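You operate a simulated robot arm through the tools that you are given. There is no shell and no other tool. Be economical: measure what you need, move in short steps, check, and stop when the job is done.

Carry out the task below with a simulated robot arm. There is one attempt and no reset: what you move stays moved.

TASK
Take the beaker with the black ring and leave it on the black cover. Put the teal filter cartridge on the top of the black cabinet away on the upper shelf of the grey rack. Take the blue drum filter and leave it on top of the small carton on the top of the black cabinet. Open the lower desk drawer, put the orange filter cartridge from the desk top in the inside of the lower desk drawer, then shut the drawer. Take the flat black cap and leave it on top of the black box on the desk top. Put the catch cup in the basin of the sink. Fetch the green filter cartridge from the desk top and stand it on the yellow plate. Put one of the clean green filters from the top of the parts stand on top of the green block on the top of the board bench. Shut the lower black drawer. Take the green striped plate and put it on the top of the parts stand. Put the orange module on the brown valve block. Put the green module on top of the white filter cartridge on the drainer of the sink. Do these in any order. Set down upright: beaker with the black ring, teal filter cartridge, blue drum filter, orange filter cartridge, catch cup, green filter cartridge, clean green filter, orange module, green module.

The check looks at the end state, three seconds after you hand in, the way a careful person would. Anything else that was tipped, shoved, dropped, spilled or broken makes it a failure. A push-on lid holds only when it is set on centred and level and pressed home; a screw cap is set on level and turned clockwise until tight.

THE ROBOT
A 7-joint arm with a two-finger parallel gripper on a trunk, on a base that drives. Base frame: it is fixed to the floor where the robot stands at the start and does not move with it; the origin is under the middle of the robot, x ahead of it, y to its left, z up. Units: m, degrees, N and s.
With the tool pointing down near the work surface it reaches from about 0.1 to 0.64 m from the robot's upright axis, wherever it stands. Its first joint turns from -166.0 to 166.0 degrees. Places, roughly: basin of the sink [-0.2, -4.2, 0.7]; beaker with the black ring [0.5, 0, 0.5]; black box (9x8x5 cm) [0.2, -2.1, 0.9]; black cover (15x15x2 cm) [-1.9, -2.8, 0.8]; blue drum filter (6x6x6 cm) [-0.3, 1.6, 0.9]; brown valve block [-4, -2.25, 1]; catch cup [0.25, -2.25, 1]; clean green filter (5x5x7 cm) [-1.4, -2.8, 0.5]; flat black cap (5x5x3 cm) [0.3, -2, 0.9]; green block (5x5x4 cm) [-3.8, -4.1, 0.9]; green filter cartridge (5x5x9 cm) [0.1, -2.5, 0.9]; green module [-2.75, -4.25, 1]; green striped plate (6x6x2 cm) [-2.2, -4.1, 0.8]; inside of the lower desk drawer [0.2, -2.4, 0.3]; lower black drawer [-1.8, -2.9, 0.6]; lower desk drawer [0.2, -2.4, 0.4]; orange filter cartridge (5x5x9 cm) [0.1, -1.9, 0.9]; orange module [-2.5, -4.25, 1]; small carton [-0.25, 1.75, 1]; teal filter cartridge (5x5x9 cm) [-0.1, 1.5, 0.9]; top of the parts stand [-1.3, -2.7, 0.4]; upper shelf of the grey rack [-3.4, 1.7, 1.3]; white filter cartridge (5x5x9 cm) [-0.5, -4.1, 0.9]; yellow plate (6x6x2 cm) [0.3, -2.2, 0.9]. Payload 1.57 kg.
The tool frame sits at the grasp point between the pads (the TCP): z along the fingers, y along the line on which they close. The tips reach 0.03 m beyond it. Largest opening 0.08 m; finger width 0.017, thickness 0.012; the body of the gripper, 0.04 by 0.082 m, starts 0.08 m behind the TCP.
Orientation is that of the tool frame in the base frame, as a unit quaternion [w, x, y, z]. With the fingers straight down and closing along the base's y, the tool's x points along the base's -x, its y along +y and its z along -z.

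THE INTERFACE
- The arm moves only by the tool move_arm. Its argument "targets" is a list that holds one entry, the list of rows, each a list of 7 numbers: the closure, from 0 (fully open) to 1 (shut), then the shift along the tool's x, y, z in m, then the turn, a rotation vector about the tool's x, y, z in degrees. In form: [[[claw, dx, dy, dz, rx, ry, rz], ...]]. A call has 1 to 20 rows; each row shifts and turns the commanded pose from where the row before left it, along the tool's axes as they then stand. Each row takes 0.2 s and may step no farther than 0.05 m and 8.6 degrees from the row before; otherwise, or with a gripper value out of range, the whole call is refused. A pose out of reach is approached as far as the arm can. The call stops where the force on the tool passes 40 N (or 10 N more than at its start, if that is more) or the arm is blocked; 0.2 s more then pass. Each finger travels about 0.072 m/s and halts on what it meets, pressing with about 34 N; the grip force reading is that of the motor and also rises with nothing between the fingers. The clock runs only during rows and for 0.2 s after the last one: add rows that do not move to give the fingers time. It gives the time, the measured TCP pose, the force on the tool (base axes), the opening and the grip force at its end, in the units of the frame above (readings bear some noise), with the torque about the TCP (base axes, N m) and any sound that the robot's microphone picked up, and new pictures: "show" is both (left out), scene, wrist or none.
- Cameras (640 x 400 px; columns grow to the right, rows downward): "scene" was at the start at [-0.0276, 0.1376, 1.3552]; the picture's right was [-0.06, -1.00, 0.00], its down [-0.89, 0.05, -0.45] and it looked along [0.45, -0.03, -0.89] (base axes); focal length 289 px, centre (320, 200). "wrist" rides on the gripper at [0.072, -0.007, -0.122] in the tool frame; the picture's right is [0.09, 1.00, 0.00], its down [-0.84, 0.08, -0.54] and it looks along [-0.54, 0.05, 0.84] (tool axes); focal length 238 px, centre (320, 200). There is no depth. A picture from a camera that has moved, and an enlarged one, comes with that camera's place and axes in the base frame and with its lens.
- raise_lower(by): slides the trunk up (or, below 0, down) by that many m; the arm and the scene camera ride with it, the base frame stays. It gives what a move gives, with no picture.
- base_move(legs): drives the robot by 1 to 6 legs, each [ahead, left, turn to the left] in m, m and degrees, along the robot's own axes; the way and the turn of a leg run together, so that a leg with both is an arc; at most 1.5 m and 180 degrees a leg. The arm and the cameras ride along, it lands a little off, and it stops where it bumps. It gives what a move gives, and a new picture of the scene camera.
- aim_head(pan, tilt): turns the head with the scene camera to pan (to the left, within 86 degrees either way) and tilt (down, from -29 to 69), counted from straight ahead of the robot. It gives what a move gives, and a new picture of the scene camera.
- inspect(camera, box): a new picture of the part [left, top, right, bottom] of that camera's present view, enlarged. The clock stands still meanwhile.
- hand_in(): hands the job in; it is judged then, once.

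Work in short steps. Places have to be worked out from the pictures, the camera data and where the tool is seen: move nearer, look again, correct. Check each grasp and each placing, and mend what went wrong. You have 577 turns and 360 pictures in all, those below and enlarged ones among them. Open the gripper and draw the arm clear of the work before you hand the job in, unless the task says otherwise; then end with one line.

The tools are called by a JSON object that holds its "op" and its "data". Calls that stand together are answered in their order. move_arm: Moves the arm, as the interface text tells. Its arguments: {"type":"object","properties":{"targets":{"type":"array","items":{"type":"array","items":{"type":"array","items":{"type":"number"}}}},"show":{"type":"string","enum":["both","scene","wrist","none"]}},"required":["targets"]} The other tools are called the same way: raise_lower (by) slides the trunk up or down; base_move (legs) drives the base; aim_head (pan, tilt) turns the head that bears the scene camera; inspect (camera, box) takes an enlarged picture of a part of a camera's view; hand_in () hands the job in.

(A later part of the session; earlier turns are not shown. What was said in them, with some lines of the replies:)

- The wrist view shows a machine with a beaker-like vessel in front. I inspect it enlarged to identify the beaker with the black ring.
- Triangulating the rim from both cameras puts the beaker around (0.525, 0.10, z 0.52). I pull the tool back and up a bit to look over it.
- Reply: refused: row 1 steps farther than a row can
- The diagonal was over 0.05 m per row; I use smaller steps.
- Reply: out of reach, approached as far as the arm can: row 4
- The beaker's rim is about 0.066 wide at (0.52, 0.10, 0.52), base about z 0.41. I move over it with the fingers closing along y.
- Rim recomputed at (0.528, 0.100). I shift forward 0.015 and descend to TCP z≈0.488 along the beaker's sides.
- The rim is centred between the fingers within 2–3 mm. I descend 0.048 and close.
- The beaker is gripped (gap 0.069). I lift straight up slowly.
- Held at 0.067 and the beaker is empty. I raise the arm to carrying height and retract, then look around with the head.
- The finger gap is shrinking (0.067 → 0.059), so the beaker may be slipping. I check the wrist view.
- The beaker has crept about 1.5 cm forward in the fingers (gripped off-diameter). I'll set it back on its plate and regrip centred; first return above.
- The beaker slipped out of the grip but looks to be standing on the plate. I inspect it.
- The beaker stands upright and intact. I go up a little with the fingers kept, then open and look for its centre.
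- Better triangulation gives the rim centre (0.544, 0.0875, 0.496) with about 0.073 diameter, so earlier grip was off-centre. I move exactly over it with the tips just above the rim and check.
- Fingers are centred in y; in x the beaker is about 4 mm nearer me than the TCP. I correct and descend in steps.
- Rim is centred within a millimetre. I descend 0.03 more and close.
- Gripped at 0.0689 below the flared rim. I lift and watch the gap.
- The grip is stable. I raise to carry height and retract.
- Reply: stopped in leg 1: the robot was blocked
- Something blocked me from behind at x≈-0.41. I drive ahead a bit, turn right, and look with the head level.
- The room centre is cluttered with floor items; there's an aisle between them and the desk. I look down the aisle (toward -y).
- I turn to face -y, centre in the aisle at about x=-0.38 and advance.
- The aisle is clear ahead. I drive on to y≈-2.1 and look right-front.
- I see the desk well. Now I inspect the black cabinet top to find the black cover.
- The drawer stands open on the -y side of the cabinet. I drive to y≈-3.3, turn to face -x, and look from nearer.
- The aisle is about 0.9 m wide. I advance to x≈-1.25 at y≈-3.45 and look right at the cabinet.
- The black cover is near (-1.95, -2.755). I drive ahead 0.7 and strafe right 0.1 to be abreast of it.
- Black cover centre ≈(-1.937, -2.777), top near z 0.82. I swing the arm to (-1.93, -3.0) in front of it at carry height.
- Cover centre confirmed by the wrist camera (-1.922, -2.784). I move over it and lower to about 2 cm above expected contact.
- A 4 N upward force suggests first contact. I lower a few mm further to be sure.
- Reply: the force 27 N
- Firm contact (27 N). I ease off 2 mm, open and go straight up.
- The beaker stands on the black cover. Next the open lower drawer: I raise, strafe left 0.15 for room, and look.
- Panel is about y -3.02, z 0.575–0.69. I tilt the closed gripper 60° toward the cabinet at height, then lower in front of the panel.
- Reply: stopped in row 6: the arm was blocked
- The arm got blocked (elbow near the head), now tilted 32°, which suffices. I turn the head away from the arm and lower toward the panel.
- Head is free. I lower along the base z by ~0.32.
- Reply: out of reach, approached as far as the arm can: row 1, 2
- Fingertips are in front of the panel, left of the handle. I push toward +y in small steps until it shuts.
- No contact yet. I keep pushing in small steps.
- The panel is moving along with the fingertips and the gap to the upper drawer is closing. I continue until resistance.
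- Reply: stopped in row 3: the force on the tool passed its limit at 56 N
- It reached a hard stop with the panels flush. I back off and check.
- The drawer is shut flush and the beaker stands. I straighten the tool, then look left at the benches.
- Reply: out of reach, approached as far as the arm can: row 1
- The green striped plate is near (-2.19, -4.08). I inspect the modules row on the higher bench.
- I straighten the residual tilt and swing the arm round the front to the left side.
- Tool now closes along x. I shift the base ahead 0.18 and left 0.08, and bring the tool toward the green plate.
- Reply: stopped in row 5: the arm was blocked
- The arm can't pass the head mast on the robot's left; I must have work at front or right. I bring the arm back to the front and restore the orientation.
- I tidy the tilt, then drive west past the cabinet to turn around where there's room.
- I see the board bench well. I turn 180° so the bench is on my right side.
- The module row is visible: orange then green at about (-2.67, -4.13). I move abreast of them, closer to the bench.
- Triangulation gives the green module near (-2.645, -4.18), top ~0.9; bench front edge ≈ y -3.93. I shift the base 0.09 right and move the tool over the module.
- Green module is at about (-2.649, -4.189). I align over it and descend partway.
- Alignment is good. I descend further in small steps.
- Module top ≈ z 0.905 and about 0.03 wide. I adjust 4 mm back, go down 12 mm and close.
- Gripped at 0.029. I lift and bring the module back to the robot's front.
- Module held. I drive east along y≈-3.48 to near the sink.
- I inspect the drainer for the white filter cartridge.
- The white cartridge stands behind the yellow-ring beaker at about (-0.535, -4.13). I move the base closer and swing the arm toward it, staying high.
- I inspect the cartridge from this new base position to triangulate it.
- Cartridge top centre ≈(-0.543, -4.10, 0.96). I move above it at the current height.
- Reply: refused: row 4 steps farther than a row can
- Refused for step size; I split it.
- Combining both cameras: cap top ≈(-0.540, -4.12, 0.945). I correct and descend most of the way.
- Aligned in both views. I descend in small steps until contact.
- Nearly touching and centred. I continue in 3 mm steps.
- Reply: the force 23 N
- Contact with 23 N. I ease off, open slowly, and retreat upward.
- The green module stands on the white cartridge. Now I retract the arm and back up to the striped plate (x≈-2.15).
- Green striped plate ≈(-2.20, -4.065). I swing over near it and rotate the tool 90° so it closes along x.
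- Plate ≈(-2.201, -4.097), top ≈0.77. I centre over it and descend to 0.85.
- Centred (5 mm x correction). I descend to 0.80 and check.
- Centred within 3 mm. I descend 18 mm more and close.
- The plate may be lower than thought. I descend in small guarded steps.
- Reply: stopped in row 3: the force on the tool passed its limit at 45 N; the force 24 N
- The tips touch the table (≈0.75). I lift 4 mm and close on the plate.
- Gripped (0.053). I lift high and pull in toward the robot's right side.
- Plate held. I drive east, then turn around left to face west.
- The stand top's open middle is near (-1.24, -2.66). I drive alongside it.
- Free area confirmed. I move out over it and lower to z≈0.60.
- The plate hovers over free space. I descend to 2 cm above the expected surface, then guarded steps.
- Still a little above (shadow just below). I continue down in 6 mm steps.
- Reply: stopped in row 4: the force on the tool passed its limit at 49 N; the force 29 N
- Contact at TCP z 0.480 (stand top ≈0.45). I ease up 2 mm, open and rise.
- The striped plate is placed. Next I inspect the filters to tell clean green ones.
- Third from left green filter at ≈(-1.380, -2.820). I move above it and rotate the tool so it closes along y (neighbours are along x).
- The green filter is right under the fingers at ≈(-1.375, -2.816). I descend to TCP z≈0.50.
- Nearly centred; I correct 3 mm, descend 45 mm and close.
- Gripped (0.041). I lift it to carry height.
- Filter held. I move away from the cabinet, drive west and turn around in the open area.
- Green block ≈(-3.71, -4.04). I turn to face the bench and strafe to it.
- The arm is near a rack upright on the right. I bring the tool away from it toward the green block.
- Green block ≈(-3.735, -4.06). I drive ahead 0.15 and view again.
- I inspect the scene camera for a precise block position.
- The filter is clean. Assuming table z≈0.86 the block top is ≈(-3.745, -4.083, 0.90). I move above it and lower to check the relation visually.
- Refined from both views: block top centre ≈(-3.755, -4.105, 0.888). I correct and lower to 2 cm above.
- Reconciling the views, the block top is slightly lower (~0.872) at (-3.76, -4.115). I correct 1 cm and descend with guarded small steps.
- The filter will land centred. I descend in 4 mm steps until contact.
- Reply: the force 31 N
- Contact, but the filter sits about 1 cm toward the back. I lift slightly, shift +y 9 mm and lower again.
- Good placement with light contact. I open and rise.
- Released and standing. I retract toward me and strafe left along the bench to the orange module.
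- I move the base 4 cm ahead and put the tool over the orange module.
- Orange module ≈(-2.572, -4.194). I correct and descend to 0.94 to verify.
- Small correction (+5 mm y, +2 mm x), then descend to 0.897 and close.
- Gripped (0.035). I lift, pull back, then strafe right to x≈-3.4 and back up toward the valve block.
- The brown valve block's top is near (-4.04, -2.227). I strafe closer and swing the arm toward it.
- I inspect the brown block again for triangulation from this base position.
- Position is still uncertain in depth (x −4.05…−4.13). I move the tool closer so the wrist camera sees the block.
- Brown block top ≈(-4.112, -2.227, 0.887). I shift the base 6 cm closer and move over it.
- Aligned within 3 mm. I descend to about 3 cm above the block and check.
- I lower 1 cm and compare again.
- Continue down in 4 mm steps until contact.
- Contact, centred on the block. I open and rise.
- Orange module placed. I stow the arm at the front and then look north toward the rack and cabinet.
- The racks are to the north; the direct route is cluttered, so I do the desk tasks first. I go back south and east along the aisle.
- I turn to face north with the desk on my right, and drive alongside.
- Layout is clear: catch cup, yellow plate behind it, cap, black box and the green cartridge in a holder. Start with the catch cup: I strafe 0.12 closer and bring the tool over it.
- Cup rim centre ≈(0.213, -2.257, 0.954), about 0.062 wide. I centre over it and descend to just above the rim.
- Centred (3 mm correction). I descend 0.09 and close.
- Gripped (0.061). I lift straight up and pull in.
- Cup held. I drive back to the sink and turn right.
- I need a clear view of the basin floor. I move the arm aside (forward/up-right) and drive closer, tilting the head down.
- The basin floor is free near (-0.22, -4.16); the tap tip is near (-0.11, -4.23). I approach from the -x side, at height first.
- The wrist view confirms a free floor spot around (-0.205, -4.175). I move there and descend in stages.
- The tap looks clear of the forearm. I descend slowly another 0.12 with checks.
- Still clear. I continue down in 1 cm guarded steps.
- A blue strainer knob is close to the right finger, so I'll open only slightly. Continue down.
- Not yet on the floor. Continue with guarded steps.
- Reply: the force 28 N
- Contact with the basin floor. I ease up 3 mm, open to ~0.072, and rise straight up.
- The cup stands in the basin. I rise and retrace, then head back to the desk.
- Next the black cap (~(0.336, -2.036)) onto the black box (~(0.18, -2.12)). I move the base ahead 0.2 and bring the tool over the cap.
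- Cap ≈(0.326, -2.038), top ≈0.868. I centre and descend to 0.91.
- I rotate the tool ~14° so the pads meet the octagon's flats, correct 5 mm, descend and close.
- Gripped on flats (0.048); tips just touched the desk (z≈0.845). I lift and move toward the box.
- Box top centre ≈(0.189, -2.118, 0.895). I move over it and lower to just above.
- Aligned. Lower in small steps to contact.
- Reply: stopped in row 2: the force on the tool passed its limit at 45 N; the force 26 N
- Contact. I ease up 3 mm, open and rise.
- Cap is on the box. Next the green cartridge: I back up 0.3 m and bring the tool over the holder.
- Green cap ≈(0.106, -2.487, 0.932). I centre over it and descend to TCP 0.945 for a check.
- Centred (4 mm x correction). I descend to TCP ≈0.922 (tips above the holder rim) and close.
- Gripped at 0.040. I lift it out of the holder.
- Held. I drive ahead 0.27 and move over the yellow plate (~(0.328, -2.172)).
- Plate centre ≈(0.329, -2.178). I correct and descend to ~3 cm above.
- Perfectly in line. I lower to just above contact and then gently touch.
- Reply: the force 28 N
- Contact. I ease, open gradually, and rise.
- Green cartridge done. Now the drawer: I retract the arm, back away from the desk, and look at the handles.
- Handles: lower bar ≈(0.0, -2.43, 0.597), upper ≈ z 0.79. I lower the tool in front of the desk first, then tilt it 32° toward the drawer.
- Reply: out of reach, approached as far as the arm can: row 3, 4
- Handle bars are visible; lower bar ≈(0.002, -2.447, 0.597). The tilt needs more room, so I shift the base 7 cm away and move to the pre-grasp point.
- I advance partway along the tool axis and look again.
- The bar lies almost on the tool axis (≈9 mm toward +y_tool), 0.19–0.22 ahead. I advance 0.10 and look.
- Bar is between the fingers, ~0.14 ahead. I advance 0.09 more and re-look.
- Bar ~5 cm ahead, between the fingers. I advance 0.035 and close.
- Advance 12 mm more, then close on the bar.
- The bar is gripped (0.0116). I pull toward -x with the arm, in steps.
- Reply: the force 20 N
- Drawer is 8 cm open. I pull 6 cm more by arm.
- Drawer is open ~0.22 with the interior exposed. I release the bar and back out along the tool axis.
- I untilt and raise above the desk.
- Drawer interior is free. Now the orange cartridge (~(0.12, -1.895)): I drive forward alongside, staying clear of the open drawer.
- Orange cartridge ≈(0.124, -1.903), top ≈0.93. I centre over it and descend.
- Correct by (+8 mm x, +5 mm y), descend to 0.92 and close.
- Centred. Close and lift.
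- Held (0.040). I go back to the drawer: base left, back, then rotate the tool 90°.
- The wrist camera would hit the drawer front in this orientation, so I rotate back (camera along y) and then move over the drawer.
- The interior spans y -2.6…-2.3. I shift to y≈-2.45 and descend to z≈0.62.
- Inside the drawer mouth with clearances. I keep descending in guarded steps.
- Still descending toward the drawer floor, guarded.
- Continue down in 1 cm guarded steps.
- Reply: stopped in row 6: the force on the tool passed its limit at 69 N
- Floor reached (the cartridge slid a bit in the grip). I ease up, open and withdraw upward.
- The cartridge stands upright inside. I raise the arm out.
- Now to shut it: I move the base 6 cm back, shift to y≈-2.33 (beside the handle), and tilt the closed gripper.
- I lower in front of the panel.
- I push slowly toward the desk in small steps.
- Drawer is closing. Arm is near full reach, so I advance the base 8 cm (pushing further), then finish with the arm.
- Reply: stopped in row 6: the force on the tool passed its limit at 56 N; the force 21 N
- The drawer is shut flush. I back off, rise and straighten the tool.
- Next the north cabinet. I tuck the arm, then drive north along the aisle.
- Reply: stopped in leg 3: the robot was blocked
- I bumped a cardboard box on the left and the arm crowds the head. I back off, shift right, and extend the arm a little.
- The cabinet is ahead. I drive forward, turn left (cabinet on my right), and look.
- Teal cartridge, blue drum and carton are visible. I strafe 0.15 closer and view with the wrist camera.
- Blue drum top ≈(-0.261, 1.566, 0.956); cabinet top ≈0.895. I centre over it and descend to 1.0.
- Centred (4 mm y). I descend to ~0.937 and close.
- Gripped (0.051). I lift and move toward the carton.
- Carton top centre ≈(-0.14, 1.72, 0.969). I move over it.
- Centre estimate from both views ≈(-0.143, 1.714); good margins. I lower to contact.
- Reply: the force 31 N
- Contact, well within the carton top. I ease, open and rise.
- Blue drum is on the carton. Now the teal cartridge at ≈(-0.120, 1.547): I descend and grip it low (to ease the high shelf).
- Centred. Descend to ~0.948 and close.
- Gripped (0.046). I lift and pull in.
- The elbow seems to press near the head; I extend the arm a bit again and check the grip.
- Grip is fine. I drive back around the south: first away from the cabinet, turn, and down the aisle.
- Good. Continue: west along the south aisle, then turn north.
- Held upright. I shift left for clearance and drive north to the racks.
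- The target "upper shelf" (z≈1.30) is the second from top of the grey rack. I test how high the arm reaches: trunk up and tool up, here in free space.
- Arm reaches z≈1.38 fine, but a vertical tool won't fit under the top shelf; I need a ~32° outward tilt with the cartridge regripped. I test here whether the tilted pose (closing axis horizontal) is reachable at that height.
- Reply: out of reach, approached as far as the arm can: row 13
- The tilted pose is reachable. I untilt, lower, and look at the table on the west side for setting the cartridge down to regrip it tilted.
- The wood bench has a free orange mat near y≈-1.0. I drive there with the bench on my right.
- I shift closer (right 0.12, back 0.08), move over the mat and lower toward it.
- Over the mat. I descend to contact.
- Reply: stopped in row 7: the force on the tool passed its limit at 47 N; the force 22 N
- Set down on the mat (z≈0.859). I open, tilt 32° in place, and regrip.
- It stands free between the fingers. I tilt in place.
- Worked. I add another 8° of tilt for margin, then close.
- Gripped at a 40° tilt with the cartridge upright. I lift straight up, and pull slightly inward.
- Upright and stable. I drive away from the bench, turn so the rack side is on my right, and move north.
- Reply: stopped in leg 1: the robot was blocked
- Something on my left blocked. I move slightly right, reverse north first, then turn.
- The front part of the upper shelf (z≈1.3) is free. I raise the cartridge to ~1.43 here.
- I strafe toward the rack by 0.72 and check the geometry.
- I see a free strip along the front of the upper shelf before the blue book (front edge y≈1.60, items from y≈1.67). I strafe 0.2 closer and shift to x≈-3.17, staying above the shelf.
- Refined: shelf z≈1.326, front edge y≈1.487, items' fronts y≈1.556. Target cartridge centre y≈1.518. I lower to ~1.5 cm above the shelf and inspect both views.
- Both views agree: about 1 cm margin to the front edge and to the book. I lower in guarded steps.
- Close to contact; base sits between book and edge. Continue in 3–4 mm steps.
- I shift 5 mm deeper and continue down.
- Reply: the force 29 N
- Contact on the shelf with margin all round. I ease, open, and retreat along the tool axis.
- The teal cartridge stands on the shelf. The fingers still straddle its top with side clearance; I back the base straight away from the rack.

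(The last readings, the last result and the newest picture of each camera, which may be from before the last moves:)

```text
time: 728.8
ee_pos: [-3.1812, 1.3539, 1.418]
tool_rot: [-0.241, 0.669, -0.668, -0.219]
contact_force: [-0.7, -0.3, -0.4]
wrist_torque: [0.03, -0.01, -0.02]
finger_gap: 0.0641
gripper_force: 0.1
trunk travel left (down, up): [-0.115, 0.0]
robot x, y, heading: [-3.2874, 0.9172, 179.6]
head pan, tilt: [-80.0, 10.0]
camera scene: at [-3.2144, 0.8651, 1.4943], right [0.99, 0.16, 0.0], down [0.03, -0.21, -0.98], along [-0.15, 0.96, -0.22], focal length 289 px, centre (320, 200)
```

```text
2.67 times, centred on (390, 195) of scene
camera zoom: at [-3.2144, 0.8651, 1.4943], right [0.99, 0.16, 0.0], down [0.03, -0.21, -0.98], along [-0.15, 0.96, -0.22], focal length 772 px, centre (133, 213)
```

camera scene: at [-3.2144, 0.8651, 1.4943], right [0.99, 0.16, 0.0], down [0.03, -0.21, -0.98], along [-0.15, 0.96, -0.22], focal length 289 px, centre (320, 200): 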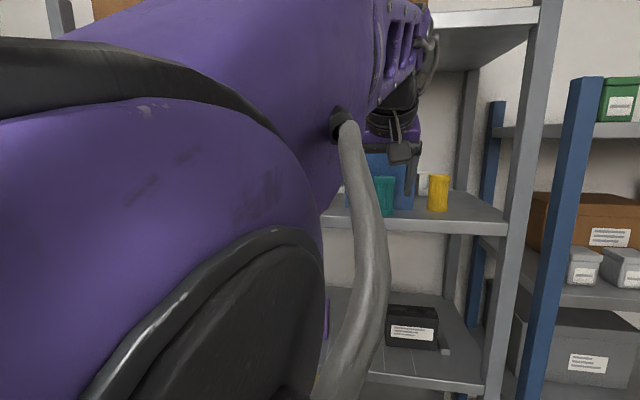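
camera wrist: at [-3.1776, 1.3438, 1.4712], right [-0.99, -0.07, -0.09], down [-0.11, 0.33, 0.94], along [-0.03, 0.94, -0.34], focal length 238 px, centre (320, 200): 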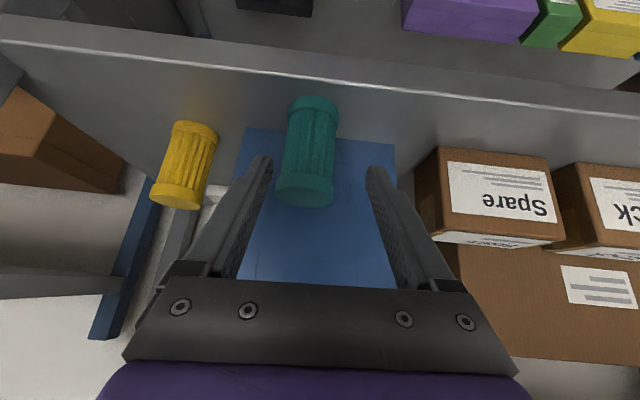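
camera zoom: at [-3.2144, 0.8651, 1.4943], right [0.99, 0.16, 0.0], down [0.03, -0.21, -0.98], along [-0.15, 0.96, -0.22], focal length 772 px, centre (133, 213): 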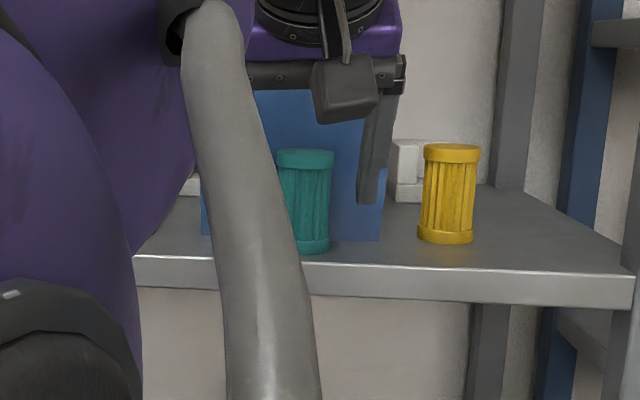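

Still upright. I back off further, then lower and straighten the arm.

{"op": "base_move", "data": {"legs": [[0, 0.35, 0]]}}

{"op": "move_arm", "data": {"targets": [[[0, -0.02, 0, 0.03, 0, 0, 0], [0, 0, 0, 0.03, 0, 7, 0], [0, 0, 0, 0.03, 0, 7, 0], [0, 0, 0, 0.03, 0, 7, 0], [0, 0, 0, 0.03, 0, 7, 0], [0, 0, 0, 0.03, 0, 7, 0], [0, 0, 0, 0.03, 0, 4, 0], [0, 0, 0, 0, 0, 0, 0]]], "show": "scene"}}

{"op": "inspect", "data": {"camera": "scene", "box": [300, 120, 460, 220]}}

```text
time: 732.7
ee_pos: [-3.1835, 1.0022, 1.4183]
tool_rot: [-0.242, 0.669, -0.669, -0.218]
contact_force: [0.5, 0.2, -0.2]
wrist_torque: [0.01, 0.02, 0.0]
finger_gap: 0.064
gripper_force: 0.1
trunk travel left (down, up): [-0.115, 0.0]
robot x, y, heading: [-3.2913, 0.5568, 179.4]
head pan, tilt: [-80.0, 10.0]
camera scene: at [-3.2191, 0.5126, 1.4968], right [0.98, 0.17, 0.0], down [0.03, -0.19, -0.98], along [-0.17, 0.97, -0.19], focal length 289 px, centre (320, 200)
```

scene: 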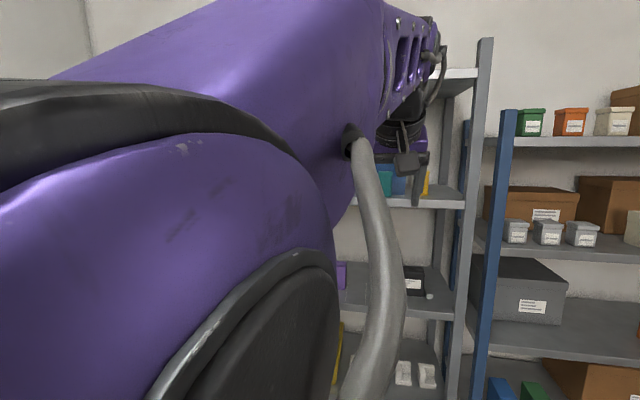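

```text
time: 734.5
ee_pos: [-3.1766, 1.097, 1.2404]
tool_rot: [0.003, -0.703, 0.711, -0.02]
contact_force: [0.8, 0.5, 0.9]
wrist_torque: [0.01, -0.03, -0.03]
finger_gap: 0.0799
gripper_force: 0.0
trunk travel left (down, up): [-0.115, 0.0]
robot x, y, heading: [-3.2875, 0.5629, 179.4]
head pan, tilt: [-80.0, 10.0]
camera scene: at [-3.2181, 0.5127, 1.4983], right [0.99, 0.17, 0.0], down [0.03, -0.17, -0.98], along [-0.16, 0.97, -0.17], focal length 289 px, centre (320, 200)
```

scene: 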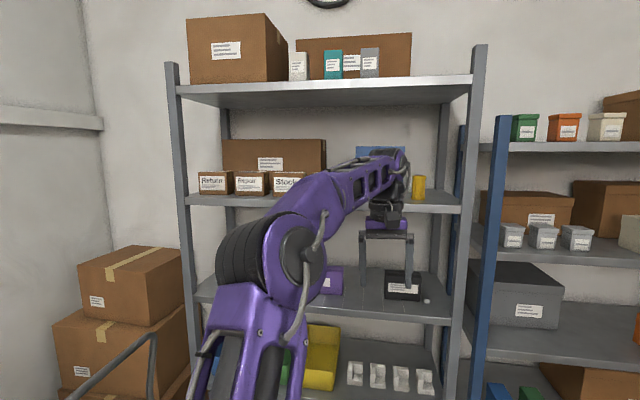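

```text
4.00 times, centred on (380, 170) of scene
camera zoom: at [-3.2181, 0.5127, 1.4983], right [0.99, 0.17, 0.0], down [0.03, -0.17, -0.98], along [-0.16, 0.97, -0.17], focal length 1157 px, centre (80, 320)
```

zoom: 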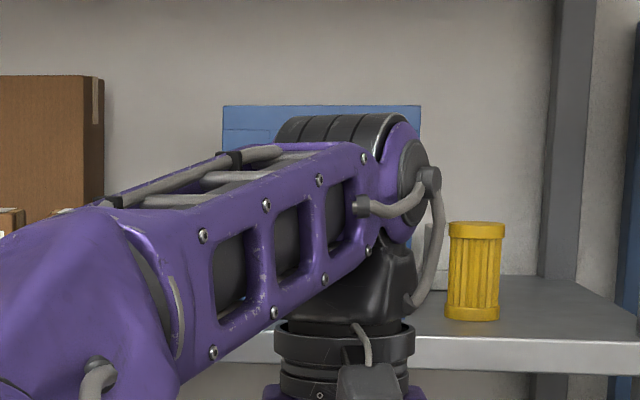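

I lower the arm a bit more to see the teal cartridge once more.

{"op": "move_arm", "data": {"targets": [[[0, 0, 0, 0.04, 0, 0, 0], [0, 0.02, 0, 0.04, 0, 0, 0], [0, 0.02, 0, 0.04, 0, 0, 0], [0, 0.02, 0, 0.04, 0, 0, 0], [0, 0, 0, 0, 0, 0, 0]]], "show": "scene"}}

```text
time: 735.7
ee_pos: [-3.1727, 1.034, 1.0836]
tool_rot: [0.004, -0.703, 0.711, -0.018]
contact_force: [-0.3, 0.4, 0.3]
wrist_torque: [0.0, 0.0, 0.02]
finger_gap: 0.0797
gripper_force: 0.0
trunk travel left (down, up): [-0.115, 0.0]
robot x, y, heading: [-3.2876, 0.5633, 179.5]
head pan, tilt: [-80.0, 10.0]
camera scene: at [-3.2181, 0.5126, 1.4983], right [0.99, 0.17, 0.0], down [0.03, -0.17, -0.98], along [-0.16, 0.97, -0.17], focal length 289 px, centre (320, 200)
```

scene: 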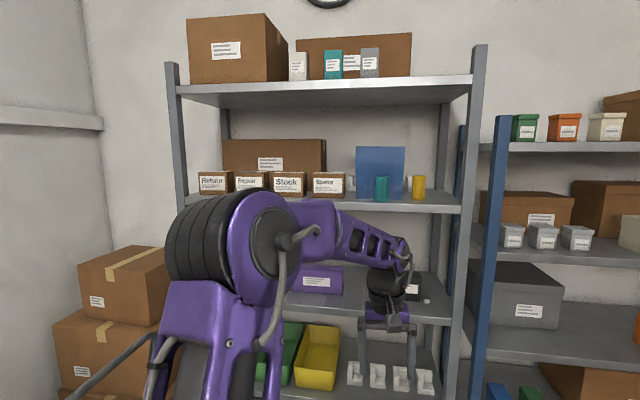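

The teal cartridge stands upright on the upper shelf, the gripper is open, and the arm is clear of the work. All twelve parts of the job are done, so I hand it in.

{"op": "hand_in", "data": {}}

```text
The job is handed in.
```

All twelve parts of the task are done and the job is handed in. During the work the beaker slipped from the gripper once and landed upright, seemingly intact, on its plate, and the base bumped floor objects about three times, one of them a cardboard box. I saw no damage, but I could not confirm that nothing on the floor moved, nor look inside the shut desk drawer at the orange cartridge.
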